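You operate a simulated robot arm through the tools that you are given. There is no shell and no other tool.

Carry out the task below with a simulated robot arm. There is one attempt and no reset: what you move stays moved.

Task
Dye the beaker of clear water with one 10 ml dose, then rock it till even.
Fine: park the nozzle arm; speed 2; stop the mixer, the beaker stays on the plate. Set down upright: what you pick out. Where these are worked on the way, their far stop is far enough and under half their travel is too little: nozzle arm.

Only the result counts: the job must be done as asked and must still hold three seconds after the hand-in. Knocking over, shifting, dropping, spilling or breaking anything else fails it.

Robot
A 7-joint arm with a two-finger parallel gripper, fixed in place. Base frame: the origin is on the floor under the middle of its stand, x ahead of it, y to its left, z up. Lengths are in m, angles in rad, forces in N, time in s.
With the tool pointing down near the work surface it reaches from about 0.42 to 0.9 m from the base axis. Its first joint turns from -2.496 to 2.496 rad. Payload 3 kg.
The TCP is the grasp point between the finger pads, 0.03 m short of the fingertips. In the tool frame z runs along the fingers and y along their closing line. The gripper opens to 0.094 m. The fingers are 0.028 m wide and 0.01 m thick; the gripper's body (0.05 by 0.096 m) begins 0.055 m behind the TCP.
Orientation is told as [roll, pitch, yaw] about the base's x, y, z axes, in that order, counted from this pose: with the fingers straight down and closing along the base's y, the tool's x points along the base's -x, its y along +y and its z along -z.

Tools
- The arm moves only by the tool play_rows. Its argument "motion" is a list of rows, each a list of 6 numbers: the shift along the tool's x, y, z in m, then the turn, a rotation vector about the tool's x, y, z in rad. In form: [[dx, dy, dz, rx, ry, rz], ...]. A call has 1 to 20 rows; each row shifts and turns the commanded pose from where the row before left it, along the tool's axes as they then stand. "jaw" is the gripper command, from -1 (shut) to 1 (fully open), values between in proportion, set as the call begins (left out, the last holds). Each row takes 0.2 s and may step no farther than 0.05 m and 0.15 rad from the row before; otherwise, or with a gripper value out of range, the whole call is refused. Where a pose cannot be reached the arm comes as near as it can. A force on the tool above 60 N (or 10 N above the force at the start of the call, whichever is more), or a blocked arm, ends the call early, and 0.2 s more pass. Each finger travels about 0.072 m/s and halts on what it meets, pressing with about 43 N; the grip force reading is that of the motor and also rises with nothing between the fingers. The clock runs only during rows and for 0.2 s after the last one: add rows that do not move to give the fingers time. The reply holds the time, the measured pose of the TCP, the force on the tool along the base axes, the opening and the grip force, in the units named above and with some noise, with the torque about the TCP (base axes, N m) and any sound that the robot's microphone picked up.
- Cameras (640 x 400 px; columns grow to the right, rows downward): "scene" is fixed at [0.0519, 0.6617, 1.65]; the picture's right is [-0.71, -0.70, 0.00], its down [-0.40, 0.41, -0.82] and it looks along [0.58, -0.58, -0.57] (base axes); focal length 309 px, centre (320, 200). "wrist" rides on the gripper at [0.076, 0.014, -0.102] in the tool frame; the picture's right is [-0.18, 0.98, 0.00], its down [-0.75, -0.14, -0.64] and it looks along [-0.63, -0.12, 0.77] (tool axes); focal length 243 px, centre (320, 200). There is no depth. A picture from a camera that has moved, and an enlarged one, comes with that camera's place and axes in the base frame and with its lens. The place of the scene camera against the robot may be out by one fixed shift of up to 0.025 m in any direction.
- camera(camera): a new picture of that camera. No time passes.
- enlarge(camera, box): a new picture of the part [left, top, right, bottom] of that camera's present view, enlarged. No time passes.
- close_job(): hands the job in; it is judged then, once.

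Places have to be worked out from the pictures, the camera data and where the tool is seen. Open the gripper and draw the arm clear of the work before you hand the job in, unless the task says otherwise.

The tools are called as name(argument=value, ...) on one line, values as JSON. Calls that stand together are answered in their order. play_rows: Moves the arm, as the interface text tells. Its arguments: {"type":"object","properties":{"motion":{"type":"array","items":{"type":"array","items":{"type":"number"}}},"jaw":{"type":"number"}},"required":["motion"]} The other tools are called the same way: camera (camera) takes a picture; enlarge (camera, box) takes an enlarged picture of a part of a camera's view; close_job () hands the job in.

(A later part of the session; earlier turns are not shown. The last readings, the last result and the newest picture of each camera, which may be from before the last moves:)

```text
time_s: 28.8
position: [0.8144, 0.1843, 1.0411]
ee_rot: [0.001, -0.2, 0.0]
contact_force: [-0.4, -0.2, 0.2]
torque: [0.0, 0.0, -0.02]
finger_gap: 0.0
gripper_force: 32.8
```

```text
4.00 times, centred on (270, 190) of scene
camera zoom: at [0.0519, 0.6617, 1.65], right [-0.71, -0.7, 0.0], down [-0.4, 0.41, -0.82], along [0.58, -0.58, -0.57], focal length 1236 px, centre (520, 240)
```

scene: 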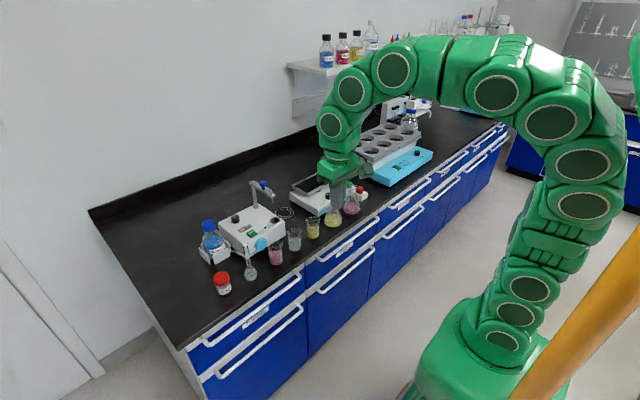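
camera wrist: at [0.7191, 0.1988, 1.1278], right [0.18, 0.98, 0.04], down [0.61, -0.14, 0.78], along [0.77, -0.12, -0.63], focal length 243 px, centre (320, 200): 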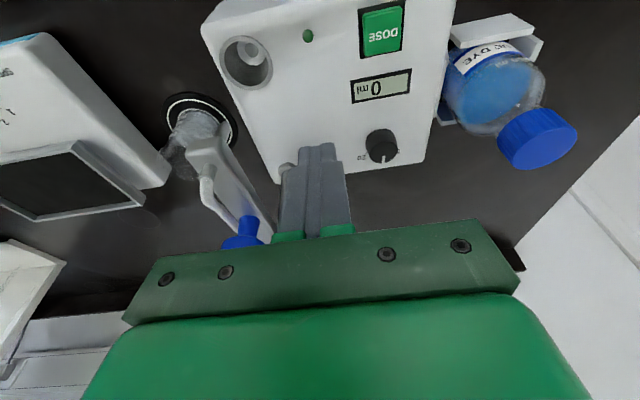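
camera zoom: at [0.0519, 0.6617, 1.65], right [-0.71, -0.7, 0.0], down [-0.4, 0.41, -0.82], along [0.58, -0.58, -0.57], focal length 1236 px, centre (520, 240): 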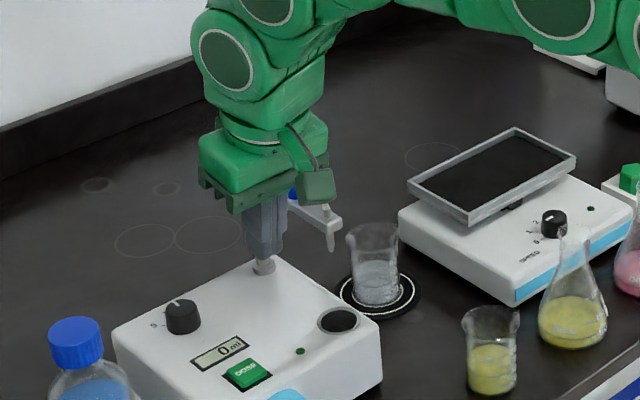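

The fingers sit to the left of the beam, tip level with it. I'll push it along the arc in small rows, starting with about the first 20°.

play_rows(motion=[[0.0012, -0.011, -0.0002, 0, 0, 0], [0.0012, -0.011, -0.0002, 0, 0, 0], [0.0004, -0.0124, 0, 0, 0, 0], [0.0004, -0.0124, 0, 0, 0, 0], [0.0004, -0.0124, 0, 0, 0, 0], [0, 0, 0, 0, 0, 0]])

camera(camera="wrist")

enlarge(camera="scene", box=[210, 140, 330, 240])

```text
time_s: 30.2
position: [0.809, 0.1251, 1.0424]
ee_rot: [-0.001, -0.201, 0.002]
contact_force: [0.5, -0.8, 0.8]
torque: [-0.01, -0.02, 0.0]
finger_gap: 0.0
gripper_force: 33.4
```

```text
taken
camera wrist: at [0.7151, 0.1393, 1.1282], right [0.18, 0.98, 0.04], down [0.61, -0.14, 0.78], along [0.77, -0.12, -0.63], focal length 243 px, centre (320, 200)
```

wrist: 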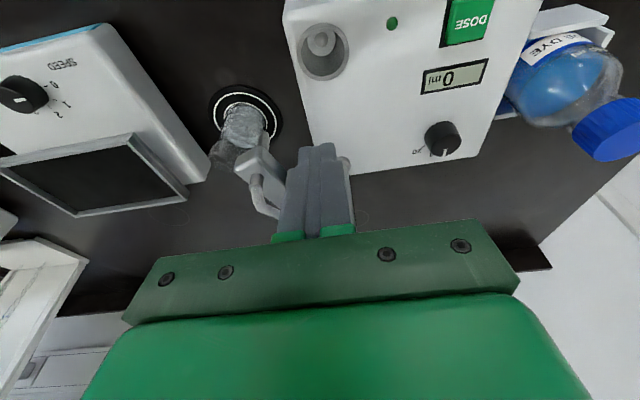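

```text
4.00 times, centred on (270, 190) of scene
camera zoom: at [0.0519, 0.6617, 1.65], right [-0.71, -0.7, 0.0], down [-0.4, 0.41, -0.82], along [0.58, -0.58, -0.57], focal length 1236 px, centre (520, 240)
```

zoom: 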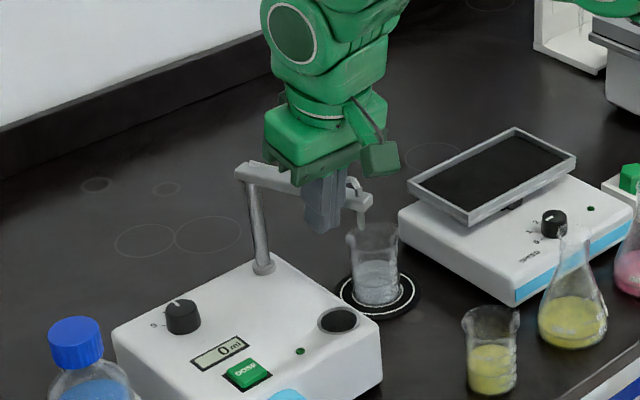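

The beam is swinging freely with negligible force. I'll continue along the arc.

play_rows(motion=[[-0.0044, -0.0119, 0.0009, 0, 0, 0], [-0.0044, -0.0119, 0.0009, 0, 0, 0], [-0.0044, -0.0119, 0.0009, 0, 0, 0], [-0.0075, -0.0098, 0.0015, 0, 0, 0], [-0.0075, -0.0098, 0.0015, 0, 0, 0], [0, 0, 0, 0, 0, 0]])

camera(camera="wrist")

enlarge(camera="scene", box=[210, 140, 330, 240])

```text
time_s: 31.6
position: [0.8385, 0.0686, 1.042]
ee_rot: [-0.001, -0.201, 0.0]
contact_force: [0.1, -0.2, 0.4]
torque: [0.01, -0.02, 0.03]
finger_gap: 0.0001
gripper_force: 32.8
```

```text
taken
camera wrist: at [0.7439, 0.0839, 1.1285], right [0.18, 0.98, 0.04], down [0.61, -0.14, 0.78], along [0.77, -0.12, -0.63], focal length 243 px, centre (320, 200)
```

wrist: 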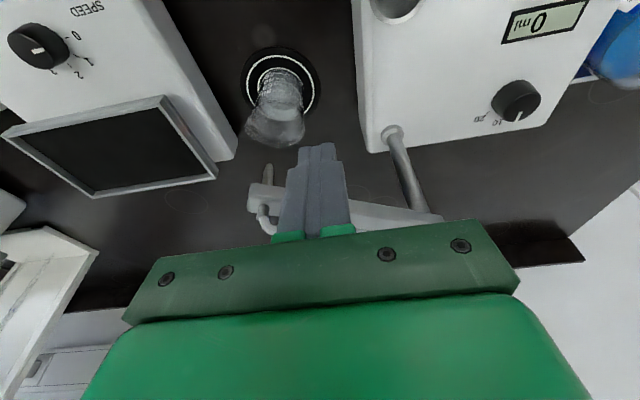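

```text
4.00 times, centred on (270, 190) of scene
camera zoom: at [0.0519, 0.6617, 1.65], right [-0.71, -0.7, 0.0], down [-0.4, 0.41, -0.82], along [0.58, -0.58, -0.57], focal length 1236 px, centre (520, 240)
```

zoom: 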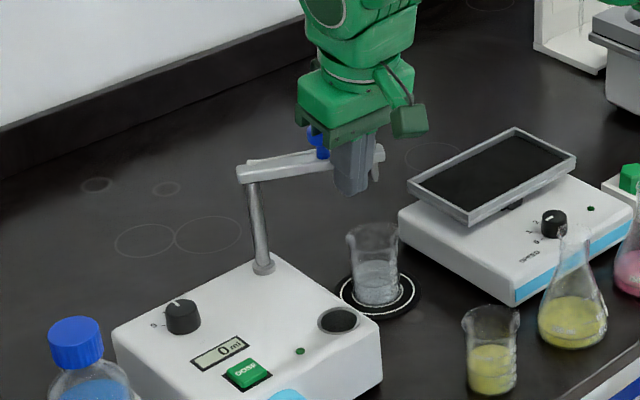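

The nozzle is getting near the beaker, so I'll zoom in to see how it lines up over it.

enlarge(camera="scene", box=[265, 165, 325, 215])

enlarge(camera="wrist", box=[220, 40, 460, 230])

```text
8.00 times, centred on (295, 190) of scene
camera zoom: at [0.0519, 0.6617, 1.65], right [-0.71, -0.7, 0.0], down [-0.4, 0.41, -0.82], along [0.58, -0.58, -0.57], focal length 2473 px, centre (520, 280)
```

zoom: 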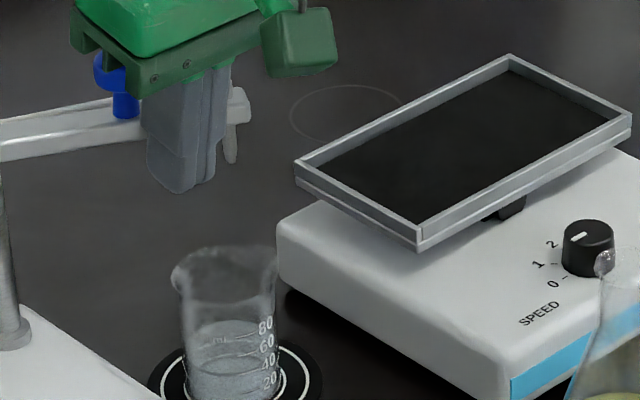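

```text
2.11 times, centred on (340, 135) of wrist
camera zoom: at [0.7439, 0.0839, 1.1285], right [0.18, 0.98, 0.04], down [0.61, -0.14, 0.78], along [0.77, -0.12, -0.63], focal length 511 px, centre (278, 337)
```

zoom: 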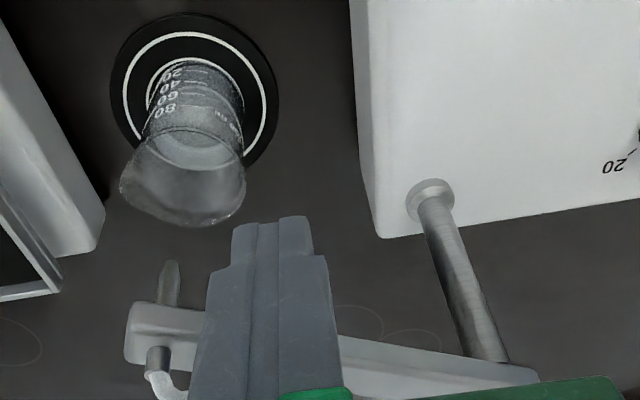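

The nozzle tip is at about (0.859, 0.033), roughly 241°, so it needs about 8° more to be centred over the beaker. I'll push on in small steps and watch for the far stop.

play_rows(motion=[[-0.0064, -0.0059, 0.0013, 0, 0, 0], [-0.0064, -0.0059, 0.0013, 0, 0, 0], [0, 0, 0, 0, 0, 0]])

enlarge(camera="scene", box=[265, 165, 325, 215])

```text
time_s: 32.4
position: [0.8511, 0.0564, 1.0418]
ee_rot: [-0.001, -0.199, 0.003]
contact_force: [-0.4, 0.2, -0.2]
torque: [-0.03, -0.01, 0.02]
finger_gap: 0.0
gripper_force: 33.4
```

```text
8.00 times, centred on (295, 190) of scene
camera zoom: at [0.0519, 0.6617, 1.65], right [-0.71, -0.7, 0.0], down [-0.4, 0.41, -0.82], along [0.58, -0.58, -0.57], focal length 2473 px, centre (520, 280)
```

zoom: 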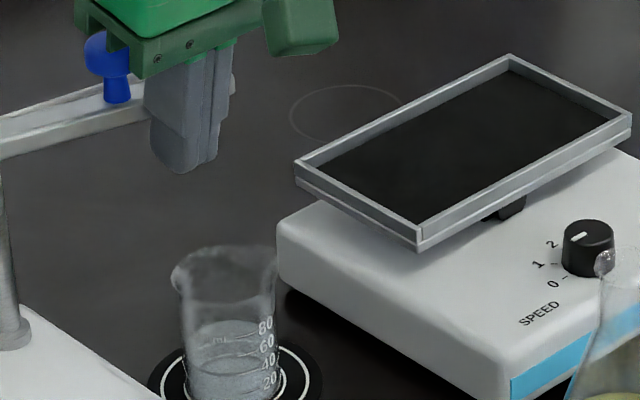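

Force is still negligible, but the finger hides the nozzle tip in the scene view, so I'll check the wrist view.

enlarge(camera="wrist", box=[220, 40, 460, 230])

```text
2.11 times, centred on (340, 135) of wrist
camera zoom: at [0.7567, 0.072, 1.1285], right [0.18, 0.98, 0.04], down [0.61, -0.14, 0.78], along [0.77, -0.12, -0.63], focal length 511 px, centre (278, 337)
```

zoom: 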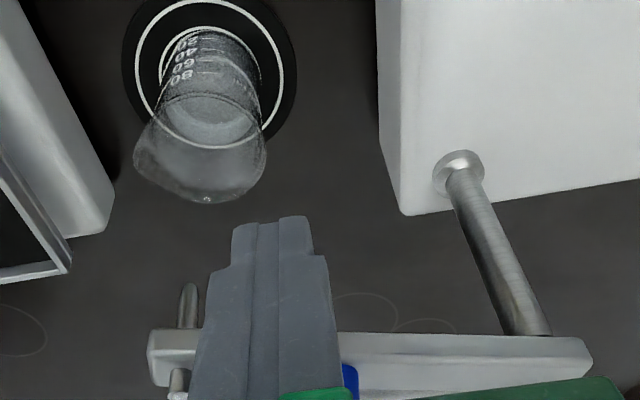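

The nozzle tip is now at about (0.879, 0.023), almost centred over the beaker at (0.874, 0.0255). I'll nudge a few mm more to see whether the far stop is here.

play_rows(motion=[[-0.003, -0.0015, 0.0006, 0, 0, 0], [0, 0, 0, 0, 0, 0]])

enlarge(camera="wrist", box=[220, 40, 460, 230])

```text
time_s: 33.0
position: [0.855, 0.0564, 1.0417]
ee_rot: [-0.002, -0.2, 0.0]
contact_force: [-0.3, -0.2, -0.6]
torque: [0.0, 0.03, -0.01]
finger_gap: 0.0
gripper_force: 33.3
```

```text
2.11 times, centred on (340, 135) of wrist
camera zoom: at [0.7599, 0.0707, 1.1285], right [0.18, 0.98, 0.04], down [0.61, -0.14, 0.78], along [0.77, -0.12, -0.63], focal length 511 px, centre (278, 337)
```

zoom: 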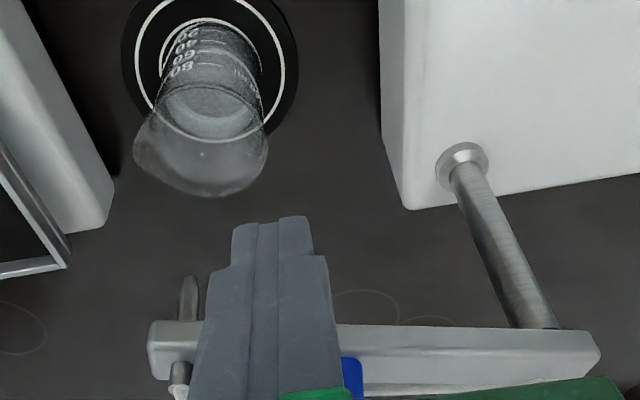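

There's no stop yet, but the nozzle sits over the beaker mouth, well past half travel, so I'll leave it there. I'll withdraw away from the beam, straighten the tool, and move above the DOSE button.

play_rows(motion=[[0.0275, 0.009, -0.0055, 0, 0, 0], [0.0275, 0.009, -0.0055, 0, 0, 0], [0, 0, 0, 0, 0.1, 0], [0, 0, 0, 0, 0.1, 0], [0.003, 0.0425, 0, 0, 0, 0], [0.003, 0.0425, 0, 0, 0, 0], [0.003, 0.0425, 0, 0, 0, 0], [0.003, 0.0425, 0, 0, 0, 0], [0, 0, 0, 0, 0, 0]])

camera(camera="wrist")

enlarge(camera="scene", box=[210, 150, 330, 240])

```text
time_s: 35.0
position: [0.7865, 0.2451, 1.0428]
ee_rot: [0.0, 0.0, 0.0]
contact_force: [0.0, 0.2, -0.8]
torque: [0.02, -0.01, -0.01]
finger_gap: 0.0
gripper_force: 33.1
```

```text
taken
camera wrist: at [0.7103, 0.2592, 1.1456], right [0.18, 0.98, 0.0], down [0.75, -0.14, 0.64], along [0.63, -0.12, -0.77], focal length 243 px, centre (320, 200)
```

wrist: 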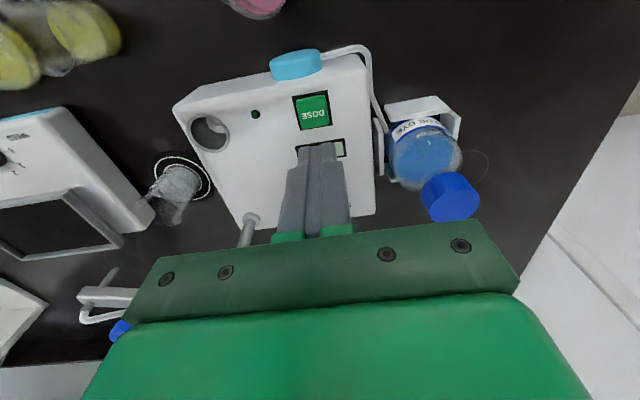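

```text
4.44 times, centred on (270, 195) of scene
camera zoom: at [0.0519, 0.6617, 1.65], right [-0.71, -0.7, 0.0], down [-0.4, 0.41, -0.82], along [0.58, -0.58, -0.57], focal length 1374 px, centre (542, 222)
```

zoom: 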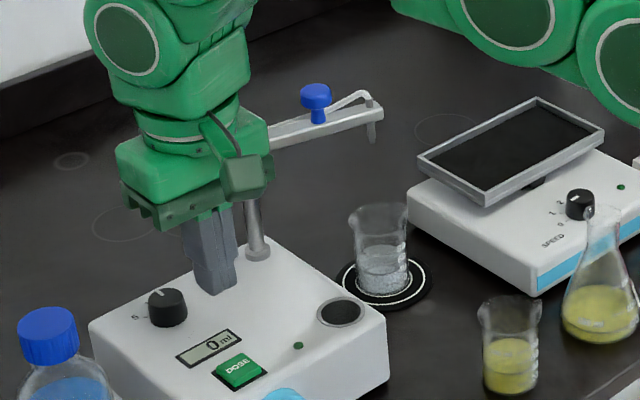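

The scene view shows the nozzle within about 2 mm of the beaker centre. The DOSE button is at about (0.790, 0.240, 0.92), so I'll line up over it and come down to just above.

play_rows(motion=[[-0.0035, -0.005, 0.03, 0, 0, 0], [0, 0, 0.03, 0, 0, 0], [0, 0, 0.018, 0, 0, 0], [0, 0, 0, 0, 0, 0]])

camera(camera="wrist")

enlarge(camera="scene", box=[225, 200, 285, 250])

```text
time_s: 36.0
position: [0.7891, 0.2411, 0.9652]
ee_rot: [0.0, 0.0, -0.001]
contact_force: [0.5, -0.3, 0.9]
torque: [-0.01, 0.02, 0.01]
finger_gap: 0.0
gripper_force: 32.7
```

```text
taken
camera wrist: at [0.7134, 0.2543, 1.0673], right [0.18, 0.98, 0.0], down [0.75, -0.14, 0.64], along [0.63, -0.12, -0.77], focal length 243 px, centre (320, 200)
```

wrist: 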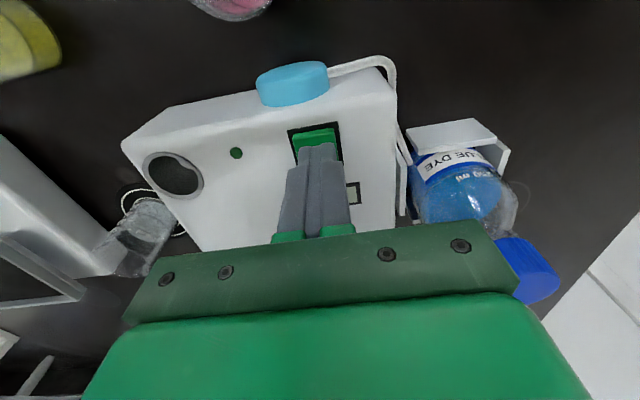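

```text
8.00 times, centred on (255, 225) of scene
camera zoom: at [0.0519, 0.6617, 1.65], right [-0.71, -0.7, 0.0], down [-0.4, 0.41, -0.82], along [0.58, -0.58, -0.57], focal length 2473 px, centre (840, 0)
```

zoom: 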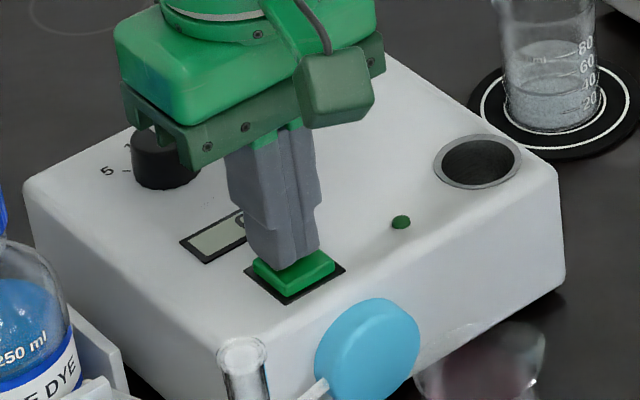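

The closed fingertips hover just above the green button. I'll press down in small increments and watch the force and display.

play_rows(motion=[[0, 0, 0.005, 0, 0, 0], [0, 0, 0.004, 0, 0, 0], [0, 0, 0.002, 0, 0, 0], [0, 0, 0, 0, 0, 0]])

```text
time_s: 37.0
position: [0.7888, 0.2401, 0.9554]
ee_rot: [0.0, -0.002, 0.002]
contact_force: [-18.1, -4.4, 43.6]
torque: [-0.11, 0.98, 0.04]
finger_gap: 0.0001
gripper_force: 32.9
heard: click
```

A click was heard with 43 N of contact. I'll look at the display right away, before moving.

enlarge(camera="scene", box=[225, 170, 315, 245])

camera(camera="wrist")

```text
5.33 times, centred on (270, 208) of scene
camera zoom: at [0.0519, 0.6617, 1.65], right [-0.71, -0.7, 0.0], down [-0.4, 0.41, -0.82], along [0.58, -0.58, -0.57], focal length 1649 px, centre (587, 160)
```

zoom: 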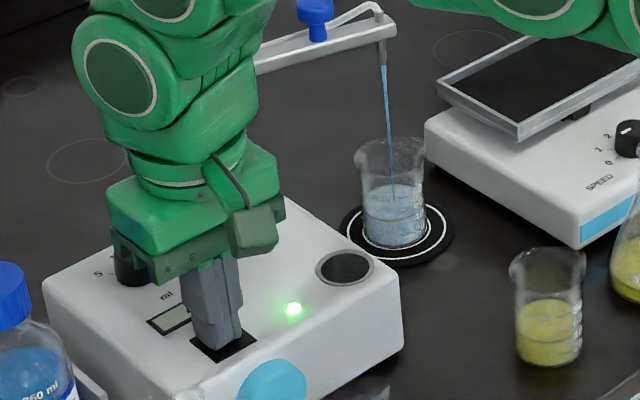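

```text
taken
camera wrist: at [0.7131, 0.2539, 1.0583], right [0.18, 0.98, 0.0], down [0.75, -0.14, 0.64], along [0.63, -0.12, -0.77], focal length 243 px, centre (320, 200)
```

wrist: 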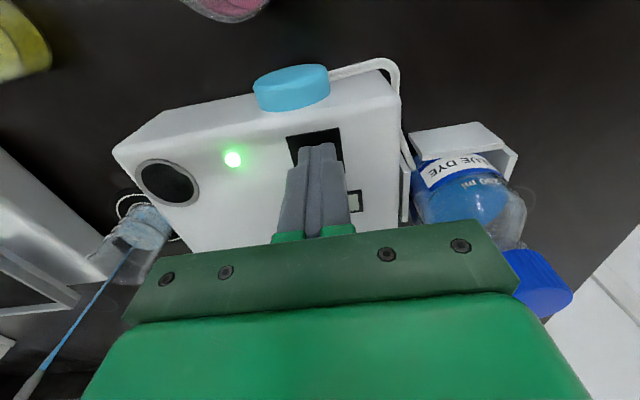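

The dose is running: the LED is lit and the blue stream lands in the beaker. I'll lift straight off the button so it isn't pressed again, and wait.

play_rows(motion=[[0, 0, -0.015, 0, 0, 0], [0, 0, -0.03, 0, 0, 0], [0, 0, -0.04, 0, 0, 0], [0.03, 0, -0.02, 0, 0, 0], [0, 0, 0, 0, 0, 0], [0, 0, 0, 0, 0, 0], [0, 0, 0, 0, 0, 0]])

enlarge(camera="scene", box=[225, 170, 315, 245])

camera(camera="wrist")

```text
time_s: 38.6
position: [0.7595, 0.2392, 1.0581]
ee_rot: [-0.001, 0.001, -0.002]
contact_force: [-0.5, -0.1, -1.2]
torque: [0.03, -0.02, -0.02]
finger_gap: 0.0
gripper_force: 33.8
```

```text
5.33 times, centred on (270, 208) of scene
camera zoom: at [0.0519, 0.6617, 1.65], right [-0.71, -0.7, 0.0], down [-0.4, 0.41, -0.82], along [0.58, -0.58, -0.57], focal length 1649 px, centre (587, 160)
```

zoom: 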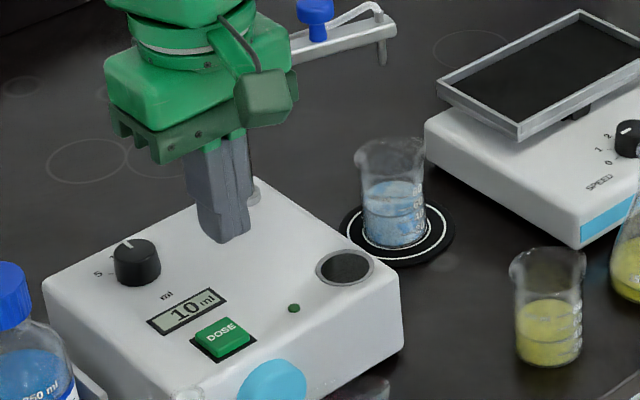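

```text
taken
camera wrist: at [0.6838, 0.2539, 1.1605], right [0.18, 0.98, 0.0], down [0.75, -0.14, 0.64], along [0.63, -0.12, -0.77], focal length 243 px, centre (320, 200)
```

wrist: 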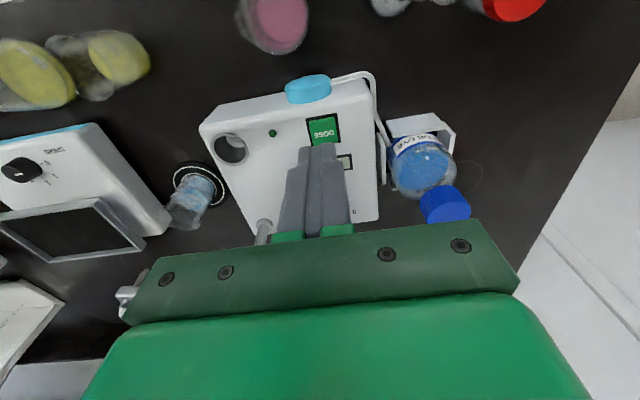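

The display shows 10 ml, the LED is off, and the beaker holds the blue dose. Now I'll park the nozzle arm. I'll move right with a clear margin and tilt outward, so I can approach the beam from its far side.

play_rows(motion=[[0, -0.0392, 0, 0, 0, 0], [0, -0.0392, 0, 0, 0, 0], [0, -0.0392, 0, 0, 0, 0], [0, -0.0392, 0, 0, 0, 0], [0, -0.0392, 0, 0, 0, 0], [0, -0.0392, 0, 0, 0, 0], [0, -0.0392, 0, 0, 0, 0], [0, 0, 0, 0, -0.15, 0], [0, 0, 0, 0, -0.15, 0], [0, 0, 0, 0, 0, 0]])

play_rows(motion=[[-0.033, 0, 0.016, 0, 0, 0], [-0.033, 0, 0.016, 0, 0, 0], [-0.033, 0, 0.016, 0, 0, 0], [-0.033, 0, 0.016, 0, 0, 0], [0, 0, 0, 0, 0, 0]])

camera(camera="wrist")

enlarge(camera="scene", box=[250, 150, 340, 215])

```text
time_s: 40.8
position: [0.7581, -0.0343, 1.0574]
ee_rot: [0.0, -0.299, -0.001]
contact_force: [0.0, -0.3, 0.1]
torque: [-0.01, -0.04, -0.04]
finger_gap: 0.0
gripper_force: 33.2
```

```text
time_s: 42.0
position: [0.9048, -0.0345, 1.0355]
ee_rot: [-0.001, -0.3, 0.0]
contact_force: [0.4, -0.4, 0.6]
torque: [0.02, 0.01, -0.01]
finger_gap: 0.0002
gripper_force: 32.9
```

```text
taken
camera wrist: at [0.8016, -0.0209, 1.1124], right [0.18, 0.98, 0.05], down [0.53, -0.14, 0.84], along [0.83, -0.12, -0.55], focal length 243 px, centre (320, 200)
```

wrist: 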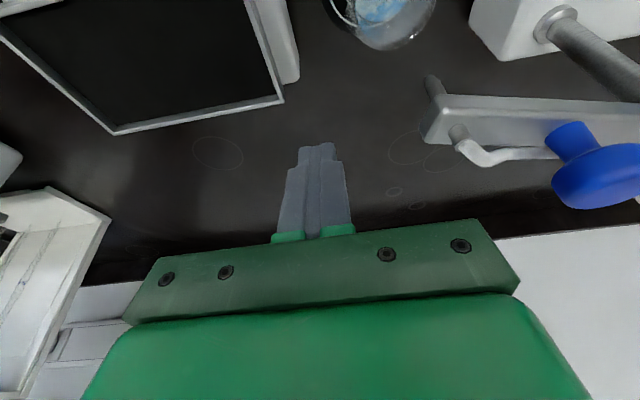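

```text
6.15 times, centred on (295, 182) of scene
camera zoom: at [0.0519, 0.6617, 1.65], right [-0.71, -0.7, 0.0], down [-0.4, 0.41, -0.82], along [0.58, -0.58, -0.57], focal length 1902 px, centre (474, 308)
```

zoom: 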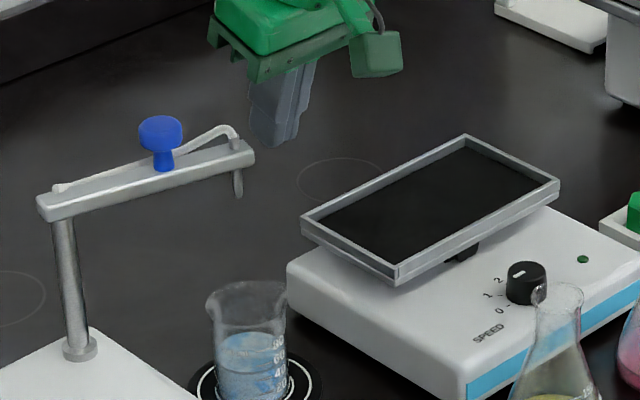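

I'm on the −y side of the beam. I'll go 9 mm further out and slightly up for clearance, then slide +y to get behind the beam's far side.

play_rows(motion=[[-0.0098, 0, -0.0011, 0, 0, 0], [0, 0.0142, 0, 0, 0, 0], [0, 0.0142, 0, 0, 0, 0], [0, 0, 0, 0, 0, 0]])

camera(camera="wrist")

enlarge(camera="scene", box=[250, 150, 340, 215])

```text
time_s: 43.0
position: [0.9132, -0.0062, 1.0405]
ee_rot: [0.002, -0.3, 0.002]
contact_force: [-0.8, -0.1, -0.4]
torque: [-0.02, 0.0, 0.0]
finger_gap: 0.0
gripper_force: 32.8
```

```text
taken
camera wrist: at [0.8106, 0.0078, 1.1162], right [0.17, 0.98, 0.05], down [0.53, -0.14, 0.84], along [0.83, -0.12, -0.55], focal length 243 px, centre (320, 200)
```

wrist: 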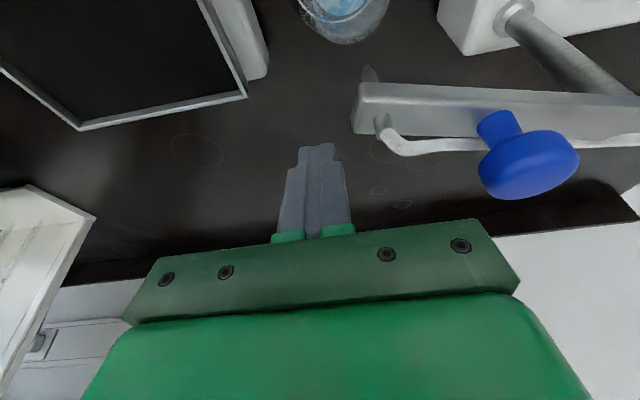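

```text
6.15 times, centred on (295, 182) of scene
camera zoom: at [0.0519, 0.6617, 1.65], right [-0.71, -0.7, 0.0], down [-0.4, 0.41, -0.82], along [0.58, -0.58, -0.57], focal length 1902 px, centre (474, 308)
```

zoom: 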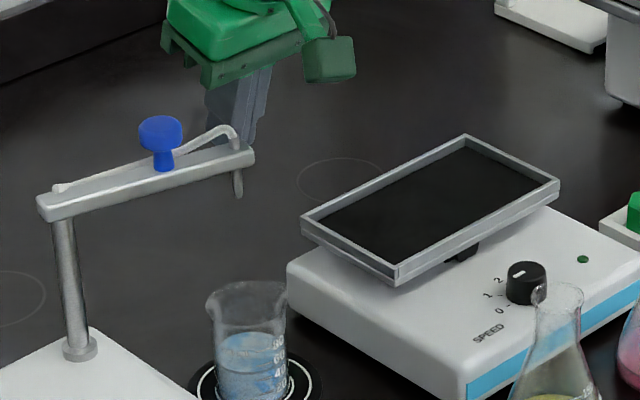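

The finger is clear of the beam on its far side. I'll continue +y until it's behind the beam end.

play_rows(motion=[[0, 0.0142, 0, 0, 0, 0], [0, 0.0142, 0, 0, 0, 0], [0, 0, 0, 0, 0, 0]])

camera(camera="wrist")

enlarge(camera="scene", box=[250, 150, 340, 215])

```text
time_s: 43.8
position: [0.9143, 0.0216, 1.0399]
ee_rot: [-0.001, -0.301, -0.001]
contact_force: [0.6, -0.2, 0.4]
torque: [-0.02, -0.02, -0.02]
finger_gap: 0.0
gripper_force: 32.8
```

```text
taken
camera wrist: at [0.8108, 0.0363, 1.1158], right [0.18, 0.98, 0.05], down [0.53, -0.14, 0.84], along [0.83, -0.12, -0.55], focal length 243 px, centre (320, 200)
```

wrist: 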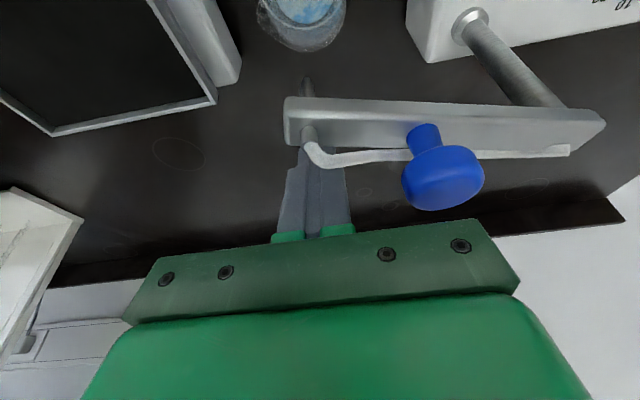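

```text
6.15 times, centred on (295, 182) of scene
camera zoom: at [0.0519, 0.6617, 1.65], right [-0.71, -0.7, 0.0], down [-0.4, 0.41, -0.82], along [0.58, -0.58, -0.57], focal length 1902 px, centre (474, 308)
```

zoom: 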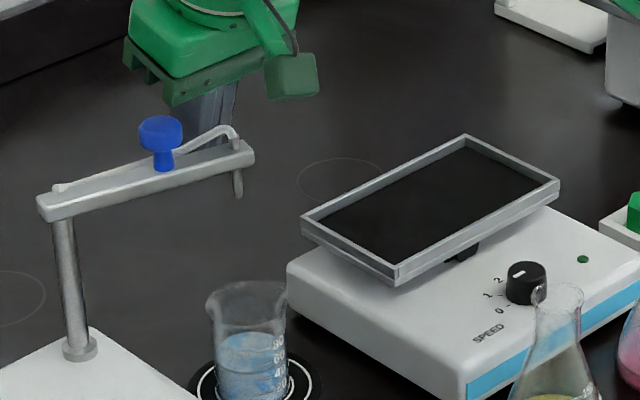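

The finger is behind the beam. I'll draw it back along the arc toward the park position, first to about 225°.

play_rows(motion=[[0.012, 0.0056, -0.0037, 0, 0, 0], [0.0123, 0.0033, -0.0038, 0, 0, 0], [0.0123, 0.0033, -0.0038, 0, 0, 0], [0.0125, 0.0065, -0.0039, 0, 0, 0], [0.0125, 0.0065, -0.0039, 0, 0, 0], [0, 0, 0, 0, 0, 0]])

camera(camera="wrist")

enlarge(camera="scene", box=[230, 150, 320, 215])

```text
time_s: 45.2
position: [0.849, 0.0484, 1.0403]
ee_rot: [0.0, -0.303, -0.001]
contact_force: [-0.6, 0.0, 1.0]
torque: [0.02, -0.03, 0.0]
finger_gap: 0.0001
gripper_force: 33.3
```

```text
taken
camera wrist: at [0.7461, 0.0616, 1.1163], right [0.17, 0.98, 0.05], down [0.53, -0.14, 0.84], along [0.83, -0.12, -0.55], focal length 243 px, centre (320, 200)
```

wrist: 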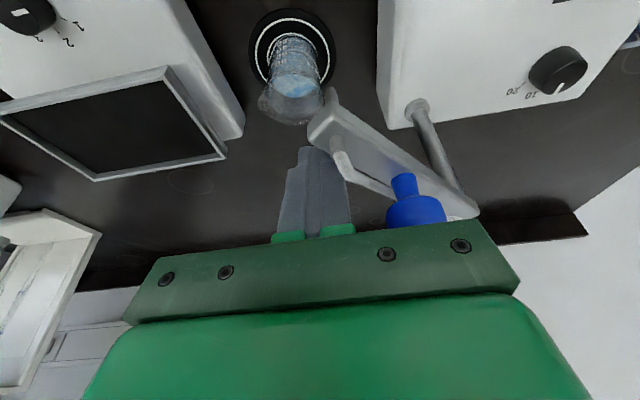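

```text
6.15 times, centred on (275, 182) of scene
camera zoom: at [0.0519, 0.6617, 1.65], right [-0.71, -0.7, 0.0], down [-0.4, 0.41, -0.82], along [0.58, -0.58, -0.57], focal length 1902 px, centre (597, 308)
```

zoom: 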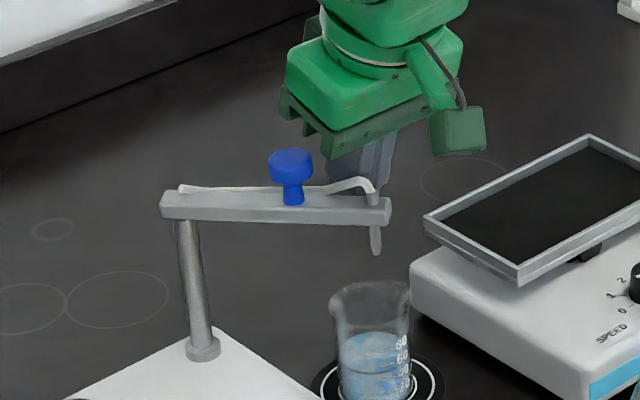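

The beam is swinging back smoothly. I'll continue along the arc toward the park position.

play_rows(motion=[[0.0102, 0.0088, -0.0032, 0, 0, 0], [0.0102, 0.0088, -0.0032, 0, 0, 0], [0.0078, 0.0122, -0.0024, 0, 0, 0], [0.0078, 0.0122, -0.0024, 0, 0, 0], [0.0034, 0.0091, -0.0011, 0, 0, 0], [0, 0, 0, 0, 0, 0]])

camera(camera="wrist")

enlarge(camera="scene", box=[230, 160, 320, 225])

```text
time_s: 46.6
position: [0.808, 0.0984, 1.0399]
ee_rot: [0.0, -0.299, 0.002]
contact_force: [-0.2, -0.7, -1.2]
torque: [-0.01, 0.04, -0.04]
finger_gap: 0.0
gripper_force: 32.5
```

```text
taken
camera wrist: at [0.7055, 0.1131, 1.1164], right [0.17, 0.98, 0.05], down [0.53, -0.14, 0.84], along [0.83, -0.12, -0.55], focal length 243 px, centre (320, 200)
```

wrist: 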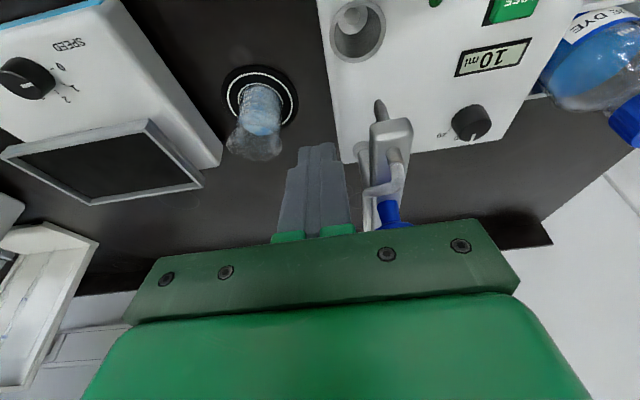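

```text
6.15 times, centred on (275, 192) of scene
camera zoom: at [0.0519, 0.6617, 1.65], right [-0.71, -0.7, 0.0], down [-0.4, 0.41, -0.82], along [0.58, -0.58, -0.57], focal length 1902 px, centre (597, 246)
```

zoom: 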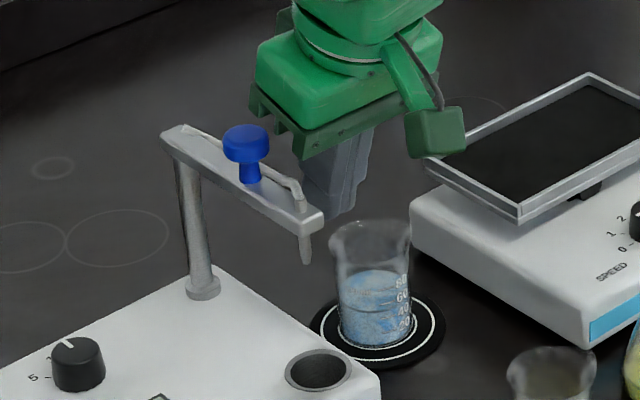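

The nozzle tip already appears almost at its original park position, over the drip cup. I'll nudge gently toward the stop and watch the force.

play_rows(motion=[[0.003, 0.008, -0.0009, 0, 0, 0], [0.002, 0.007, -0.0006, 0, 0, 0], [0, 0, 0, 0, 0, 0]])

enlarge(camera="wrist", box=[260, 60, 460, 240])

enlarge(camera="scene", box=[215, 170, 305, 240])

```text
time_s: 47.4
position: [0.8038, 0.1128, 1.0394]
ee_rot: [0.0, -0.3, 0.001]
contact_force: [2.5, -4.0, 1.2]
torque: [0.0, -0.02, -0.05]
finger_gap: 0.0
gripper_force: 33.5
```

```text
2.22 times, centred on (360, 150) of wrist
camera zoom: at [0.7, 0.127, 1.1161], right [0.18, 0.98, 0.05], down [0.53, -0.14, 0.84], along [0.83, -0.12, -0.55], focal length 539 px, centre (231, 311)
```

zoom: 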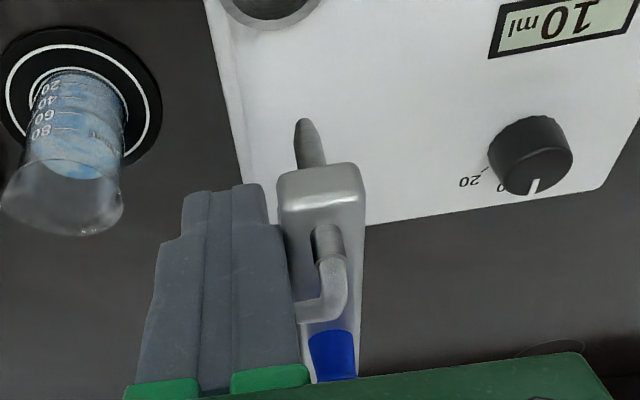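

```text
5.71 times, centred on (260, 205) of scene
camera zoom: at [0.0519, 0.6617, 1.65], right [-0.71, -0.7, 0.0], down [-0.4, 0.41, -0.82], along [0.58, -0.58, -0.57], focal length 1766 px, centre (663, 171)
```

zoom: 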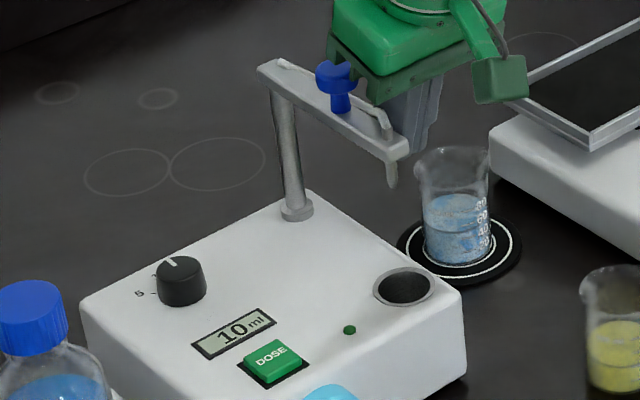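

The nozzle tip, beam and post match their starting pixel positions and a light stop force shows, so the arm is fully parked. I'll back off from the beam, straighten the tool and open for the beaker.

play_rows(motion=[[0.0, -0.02, 0, 0, 0, 0], [0.0096, -0.02, -0.003, 0, 0, 0], [0.0191, -0.025, -0.0059, 0, 0, 0], [0.0191, -0.0215, -0.0059, 0, 0, 0], [0, 0, 0, 0, 0.15, 0], [0, 0, 0, 0, 0.15, 0], [0, 0, 0, 0, 0, 0]], jaw=-1)

play_rows(motion=[[0, 0, 0, 0, 0, 0], [0, 0, 0, 0, 0, 0], [0, 0, 0, 0, 0, 0]], jaw=0.6)

camera(camera="wrist")

```text
time_s: 49.0
position: [0.7521, 0.027, 1.0398]
ee_rot: [0.0, 0.003, 0.001]
contact_force: [1.0, -0.4, -0.2]
torque: [0.0, 0.03, 0.0]
finger_gap: 0.0001
gripper_force: 33.1
```

```text
time_s: 49.8
position: [0.7527, 0.0267, 1.0412]
ee_rot: [0.0, 0.0, 0.0]
contact_force: [-0.1, 0.6, -0.7]
torque: [0.0, 0.01, 0.0]
finger_gap: 0.0754
gripper_force: 0.1
```

```text
taken
camera wrist: at [0.6768, 0.0407, 1.1433], right [0.18, 0.98, 0.0], down [0.75, -0.14, 0.64], along [0.63, -0.12, -0.77], focal length 243 px, centre (320, 200)
```

wrist: 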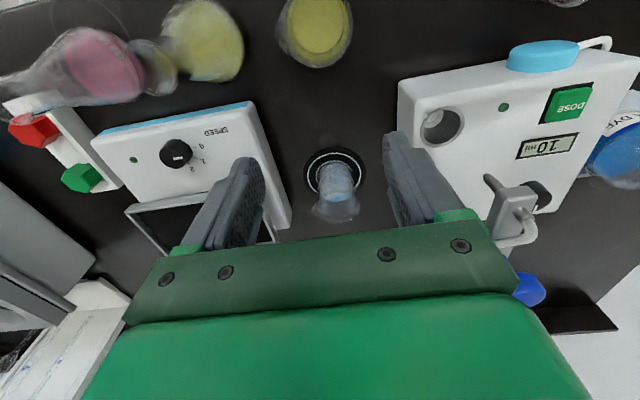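

I'm aligned in y with the beaker. I'll move forward above it at z ≈ 1.015 and check before descending.

play_rows(motion=[[-0.0304, -0.0002, 0.0065, 0, 0, 0], [-0.0304, 0, 0.0065, 0, 0, 0], [-0.0304, 0, 0.0065, 0, 0, 0], [-0.0304, 0, 0.0065, 0, 0, 0], [0, 0, 0, 0, 0, 0]])

play_rows(motion=[[0, 0, 0.03, 0, 0, 0], [0, 0, 0.025, 0, 0, 0], [0, 0, 0, 0, 0, 0]])

camera(camera="wrist")

enlarge(camera="scene", box=[260, 170, 320, 220])

```text
time_s: 51.0
position: [0.8752, 0.0261, 1.0138]
ee_rot: [0.0, 0.002, 0.0]
contact_force: [-0.3, 0.2, 0.0]
torque: [0.0, -0.03, -0.01]
finger_gap: 0.0752
gripper_force: 0.1
```

```text
time_s: 51.8
position: [0.8748, 0.0265, 0.9592]
ee_rot: [0.0, -0.002, 0.001]
contact_force: [0.5, 0.4, 0.6]
torque: [0.01, 0.02, -0.01]
finger_gap: 0.075
gripper_force: 0.1
```

```text
taken
camera wrist: at [0.7989, 0.0407, 1.0627], right [0.18, 0.98, 0.0], down [0.75, -0.14, 0.64], along [0.63, -0.12, -0.77], focal length 243 px, centre (320, 200)
```

wrist: 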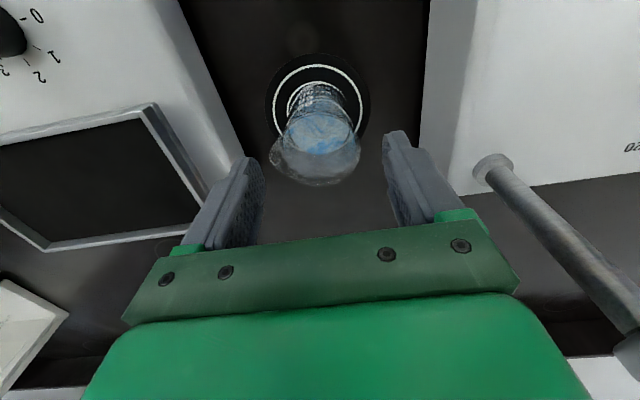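

```text
8.00 times, centred on (290, 195) of scene
camera zoom: at [0.0519, 0.6617, 1.65], right [-0.71, -0.7, 0.0], down [-0.4, 0.41, -0.82], along [0.58, -0.58, -0.57], focal length 2473 px, centre (560, 240)
```

zoom: 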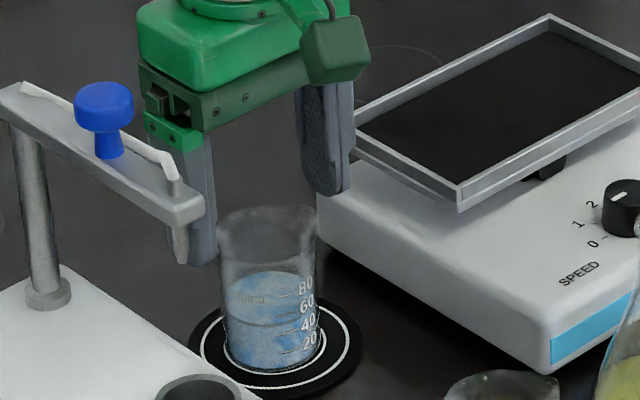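

Alignment matches the first grasp. I'll open slightly wider for the spout, lower to z ≈ 0.8935, and then grip.

play_rows(motion=[[0, 0, 0, 0, 0, 0], [0, 0, 0.02, 0, 0, 0], [0, 0, 0.025, 0, 0, 0], [0, 0, 0.015, 0, 0, 0], [0, 0, 0.0055, 0, 0, 0], [0, 0, 0, 0, 0, 0]], jaw=0.75)

play_rows(motion=[[0, 0, 0, 0, 0, 0], [0, 0, 0, 0, 0, 0], [0, 0, 0, 0, 0, 0], [0, 0, 0, 0, 0, 0]], jaw=-0.05)

```text
time_s: 53.2
position: [0.8747, 0.0253, 0.893]
ee_rot: [0.0, 0.0, 0.002]
contact_force: [-0.1, 0.4, -0.1]
torque: [0.0, -0.03, 0.01]
finger_gap: 0.0823
gripper_force: 0.1
```

```text
time_s: 54.2
position: [0.8742, 0.026, 0.8936]
ee_rot: [0.0, 0.0, 0.0]
contact_force: [-0.4, -0.8, 0.4]
torque: [-0.04, -0.05, 0.0]
finger_gap: 0.049
gripper_force: 42.6
```

The grip is good (49 mm, 43 N). I'll lift to z ≈ 1.005 and carry the beaker smoothly over to the rocker plate at about (0.868, −0.142).

play_rows(motion=[[0, 0, -0.006, 0, 0, 0], [0, 0, -0.014, 0, 0, 0], [0, 0, -0.022, 0, 0, 0], [0, 0, -0.025, 0, 0, 0], [0, 0, -0.022, 0, 0, 0], [0, 0, -0.015, 0, 0, 0], [0, 0, -0.008, 0, 0, 0], [0, 0, 0, 0, 0, 0], [0.001, -0.01, 0, 0, 0, 0], [0.001, -0.02, 0, 0, 0, 0], [0.001, -0.028, 0, 0, 0, 0], [0.001, -0.03, 0, 0, 0, 0], [0.001, -0.03, 0, 0, 0, 0], [0.001, -0.025, 0, 0, 0, 0], [0, -0.017, 0, 0, 0, 0], [0, -0.008, 0, 0, 0, 0], [0, 0, 0, 0, 0, 0]])

camera(camera="wrist")

enlarge(camera="scene", box=[265, 145, 365, 225])

```text
time_s: 57.8
position: [0.8675, -0.1407, 1.0045]
ee_rot: [0.0, -0.001, 0.002]
contact_force: [-0.5, -1.0, -1.0]
torque: [-0.01, 0.01, -0.02]
finger_gap: 0.0489
gripper_force: 43.1
```

```text
taken
camera wrist: at [0.7926, -0.1272, 1.1081], right [0.18, 0.98, 0.0], down [0.75, -0.14, 0.64], along [0.63, -0.12, -0.77], focal length 243 px, centre (320, 200)
```

wrist: 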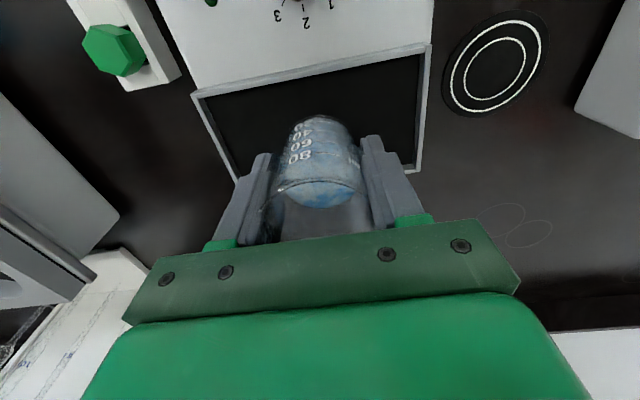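

```text
5.00 times, centred on (315, 185) of scene
camera zoom: at [0.0519, 0.6617, 1.65], right [-0.71, -0.7, 0.0], down [-0.4, 0.41, -0.82], along [0.58, -0.58, -0.57], focal length 1546 px, centre (345, 275)
```

zoom: 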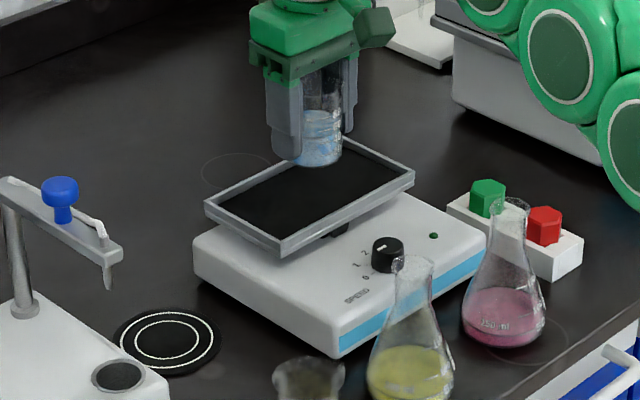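

The wrist view puts the plate centre at about (0.8755, −0.1437). I'll shift the beaker a few mm toward it and lower slowly.

play_rows(motion=[[-0.004, -0.003, 0.008, 0, 0, 0], [0, 0, 0.01, 0, 0, 0], [0, 0, 0.008, 0, 0, 0], [0, 0, 0.003, 0, 0, 0], [0, 0, 0, 0, 0, 0]])

enlarge(camera="scene", box=[285, 150, 345, 200])

camera(camera="wrist")

```text
time_s: 59.0
position: [0.8721, -0.1454, 0.9765]
ee_rot: [0.001, 0.0, 0.0]
contact_force: [0.4, -0.6, -0.5]
torque: [-0.02, 0.01, -0.03]
finger_gap: 0.0491
gripper_force: 43.1
```

```text
8.00 times, centred on (315, 175) of scene
camera zoom: at [0.0519, 0.6617, 1.65], right [-0.71, -0.7, 0.0], down [-0.4, 0.41, -0.82], along [0.58, -0.58, -0.57], focal length 2473 px, centre (360, 400)
```

zoom: 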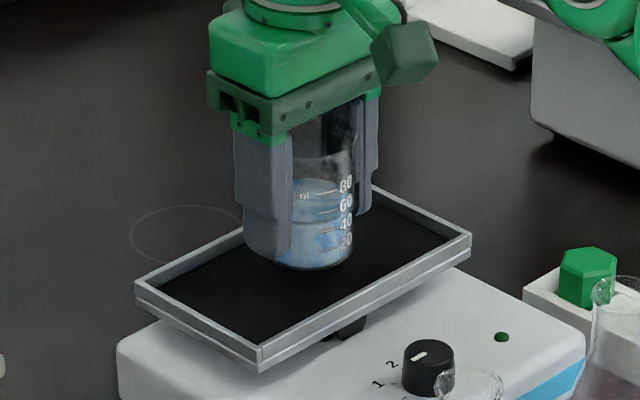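

```text
taken
camera wrist: at [0.7968, -0.1303, 1.0794], right [0.18, 0.98, 0.0], down [0.75, -0.14, 0.64], along [0.63, -0.12, -0.77], focal length 243 px, centre (320, 200)
```

wrist: 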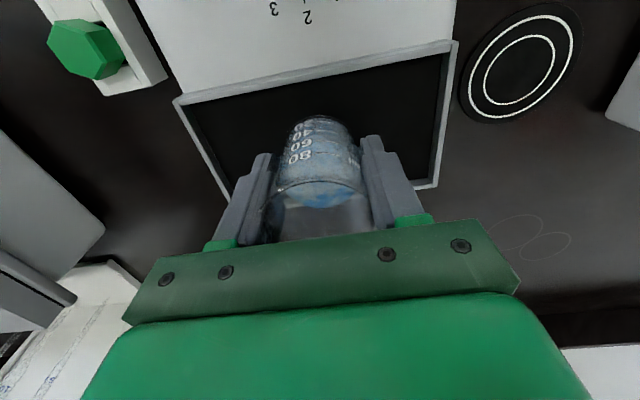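

The beaker base is just inside the plate frame. I'll lower in small steps until there's contact.

play_rows(motion=[[0, 0, 0.002, 0, 0, 0], [0, 0, 0.002, 0, 0, 0], [0, 0, 0, 0, 0, 0]])

play_rows(motion=[[0, 0, 0.002, 0, 0, 0], [0, 0, 0, 0, 0, 0]])

```text
time_s: 59.8
position: [0.8728, -0.145, 0.9721]
ee_rot: [-0.002, 0.0, -0.001]
contact_force: [0.0, 0.0, -0.1]
torque: [0.01, 0.0, 0.01]
finger_gap: 0.0491
gripper_force: 42.5
```

```text
time_s: 60.4
position: [0.8735, -0.1443, 0.9709]
ee_rot: [0.001, -0.003, -0.001]
contact_force: [0.0, 0.4, -0.4]
torque: [0.02, 0.0, 0.04]
finger_gap: 0.0489
gripper_force: 42.8
```

No contact yet at z ≈ 0.971, so I'll keep lowering 1.5 mm at a time.

play_rows(motion=[[0, 0, 0.0015, 0, 0, 0], [0, 0, 0, 0, 0, 0]])

enlarge(camera="scene", box=[295, 160, 335, 195])

```text
time_s: 61.0
position: [0.8723, -0.1453, 0.9683]
ee_rot: [-0.001, 0.001, 0.0]
contact_force: [-0.1, -0.5, -0.8]
torque: [0.03, 0.0, -0.01]
finger_gap: 0.049
gripper_force: 43.8
```

```text
11.43 times, centred on (315, 178) of scene
camera zoom: at [0.0519, 0.6617, 1.65], right [-0.71, -0.7, 0.0], down [-0.4, 0.41, -0.82], along [0.58, -0.58, -0.57], focal length 3533 px, centre (377, 457)
```

zoom: 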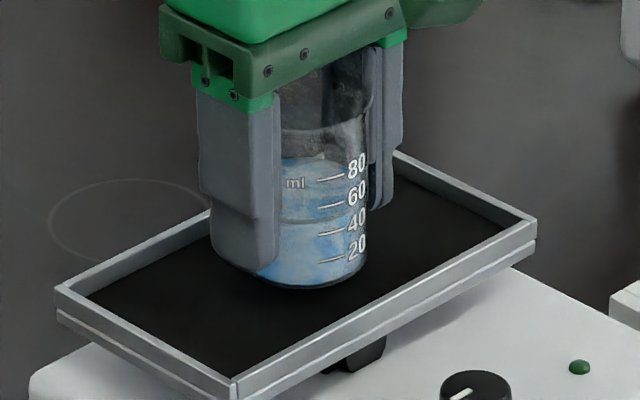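

Still no contact force, so I'll continue in 1.5 mm steps.

play_rows(motion=[[0, 0, 0.0015, 0, 0, 0], [0, 0, 0, 0, 0, 0]])

play_rows(motion=[[0, 0, 0.0012, 0, 0, 0], [0, 0, 0, 0, 0, 0]])

```text
time_s: 61.6
position: [0.873, -0.1449, 0.9678]
ee_rot: [0.0, 0.0, -0.001]
contact_force: [0.1, 0.0, -0.2]
torque: [-0.01, -0.02, 0.01]
finger_gap: 0.0491
gripper_force: 42.8
```

```text
time_s: 62.2
position: [0.8728, -0.1439, 0.9659]
ee_rot: [-0.001, 0.001, 0.0]
contact_force: [-0.6, -0.7, -1.2]
torque: [0.02, -0.01, -0.01]
finger_gap: 0.0492
gripper_force: 42.7
```

No contact yet at z ≈ 0.966, so I'll keep going.

play_rows(motion=[[0, 0, 0.0012, 0, 0, 0], [0, 0, 0, 0, 0, 0]])

play_rows(motion=[[0, 0, 0.0012, 0, 0, 0], [0, 0, 0, 0, 0, 0]])

enlarge(camera="scene", box=[295, 160, 335, 195])

```text
time_s: 62.8
position: [0.8721, -0.1448, 0.9646]
ee_rot: [0.0, 0.0, -0.002]
contact_force: [0.3, -0.9, -0.8]
torque: [-0.03, -0.02, 0.03]
finger_gap: 0.049
gripper_force: 42.8
```

```text
time_s: 63.4
position: [0.873, -0.145, 0.9645]
ee_rot: [0.0, 0.001, 0.002]
contact_force: [0.2, 0.7, 0.4]
torque: [0.06, -0.06, -0.04]
finger_gap: 0.0489
gripper_force: 42.6
```

```text
11.43 times, centred on (315, 178) of scene
camera zoom: at [0.0519, 0.6617, 1.65], right [-0.71, -0.7, 0.0], down [-0.4, 0.41, -0.82], along [0.58, -0.58, -0.57], focal length 3533 px, centre (377, 457)
```

zoom: 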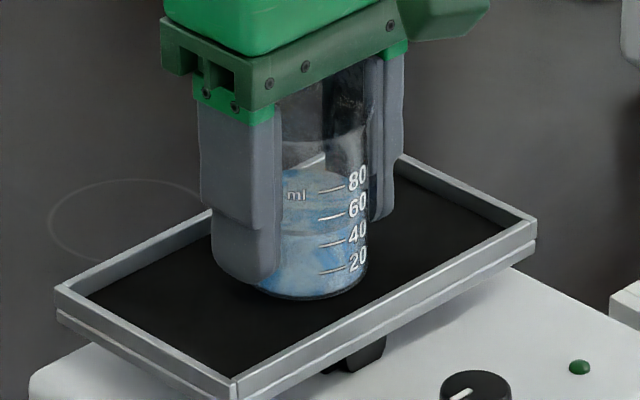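

The force is turning upward, so contact may be starting. I'll go another millimetre to confirm.

play_rows(motion=[[0, 0, 0.001, 0, 0, 0], [0, 0, 0, 0, 0, 0]])

```text
time_s: 64.0
position: [0.8716, -0.1445, 0.9635]
ee_rot: [0.001, -0.001, 0.001]
contact_force: [-2.5, -0.8, 14.1]
torque: [0.01, 0.14, 0.01]
finger_gap: 0.0489
gripper_force: 42.8
```

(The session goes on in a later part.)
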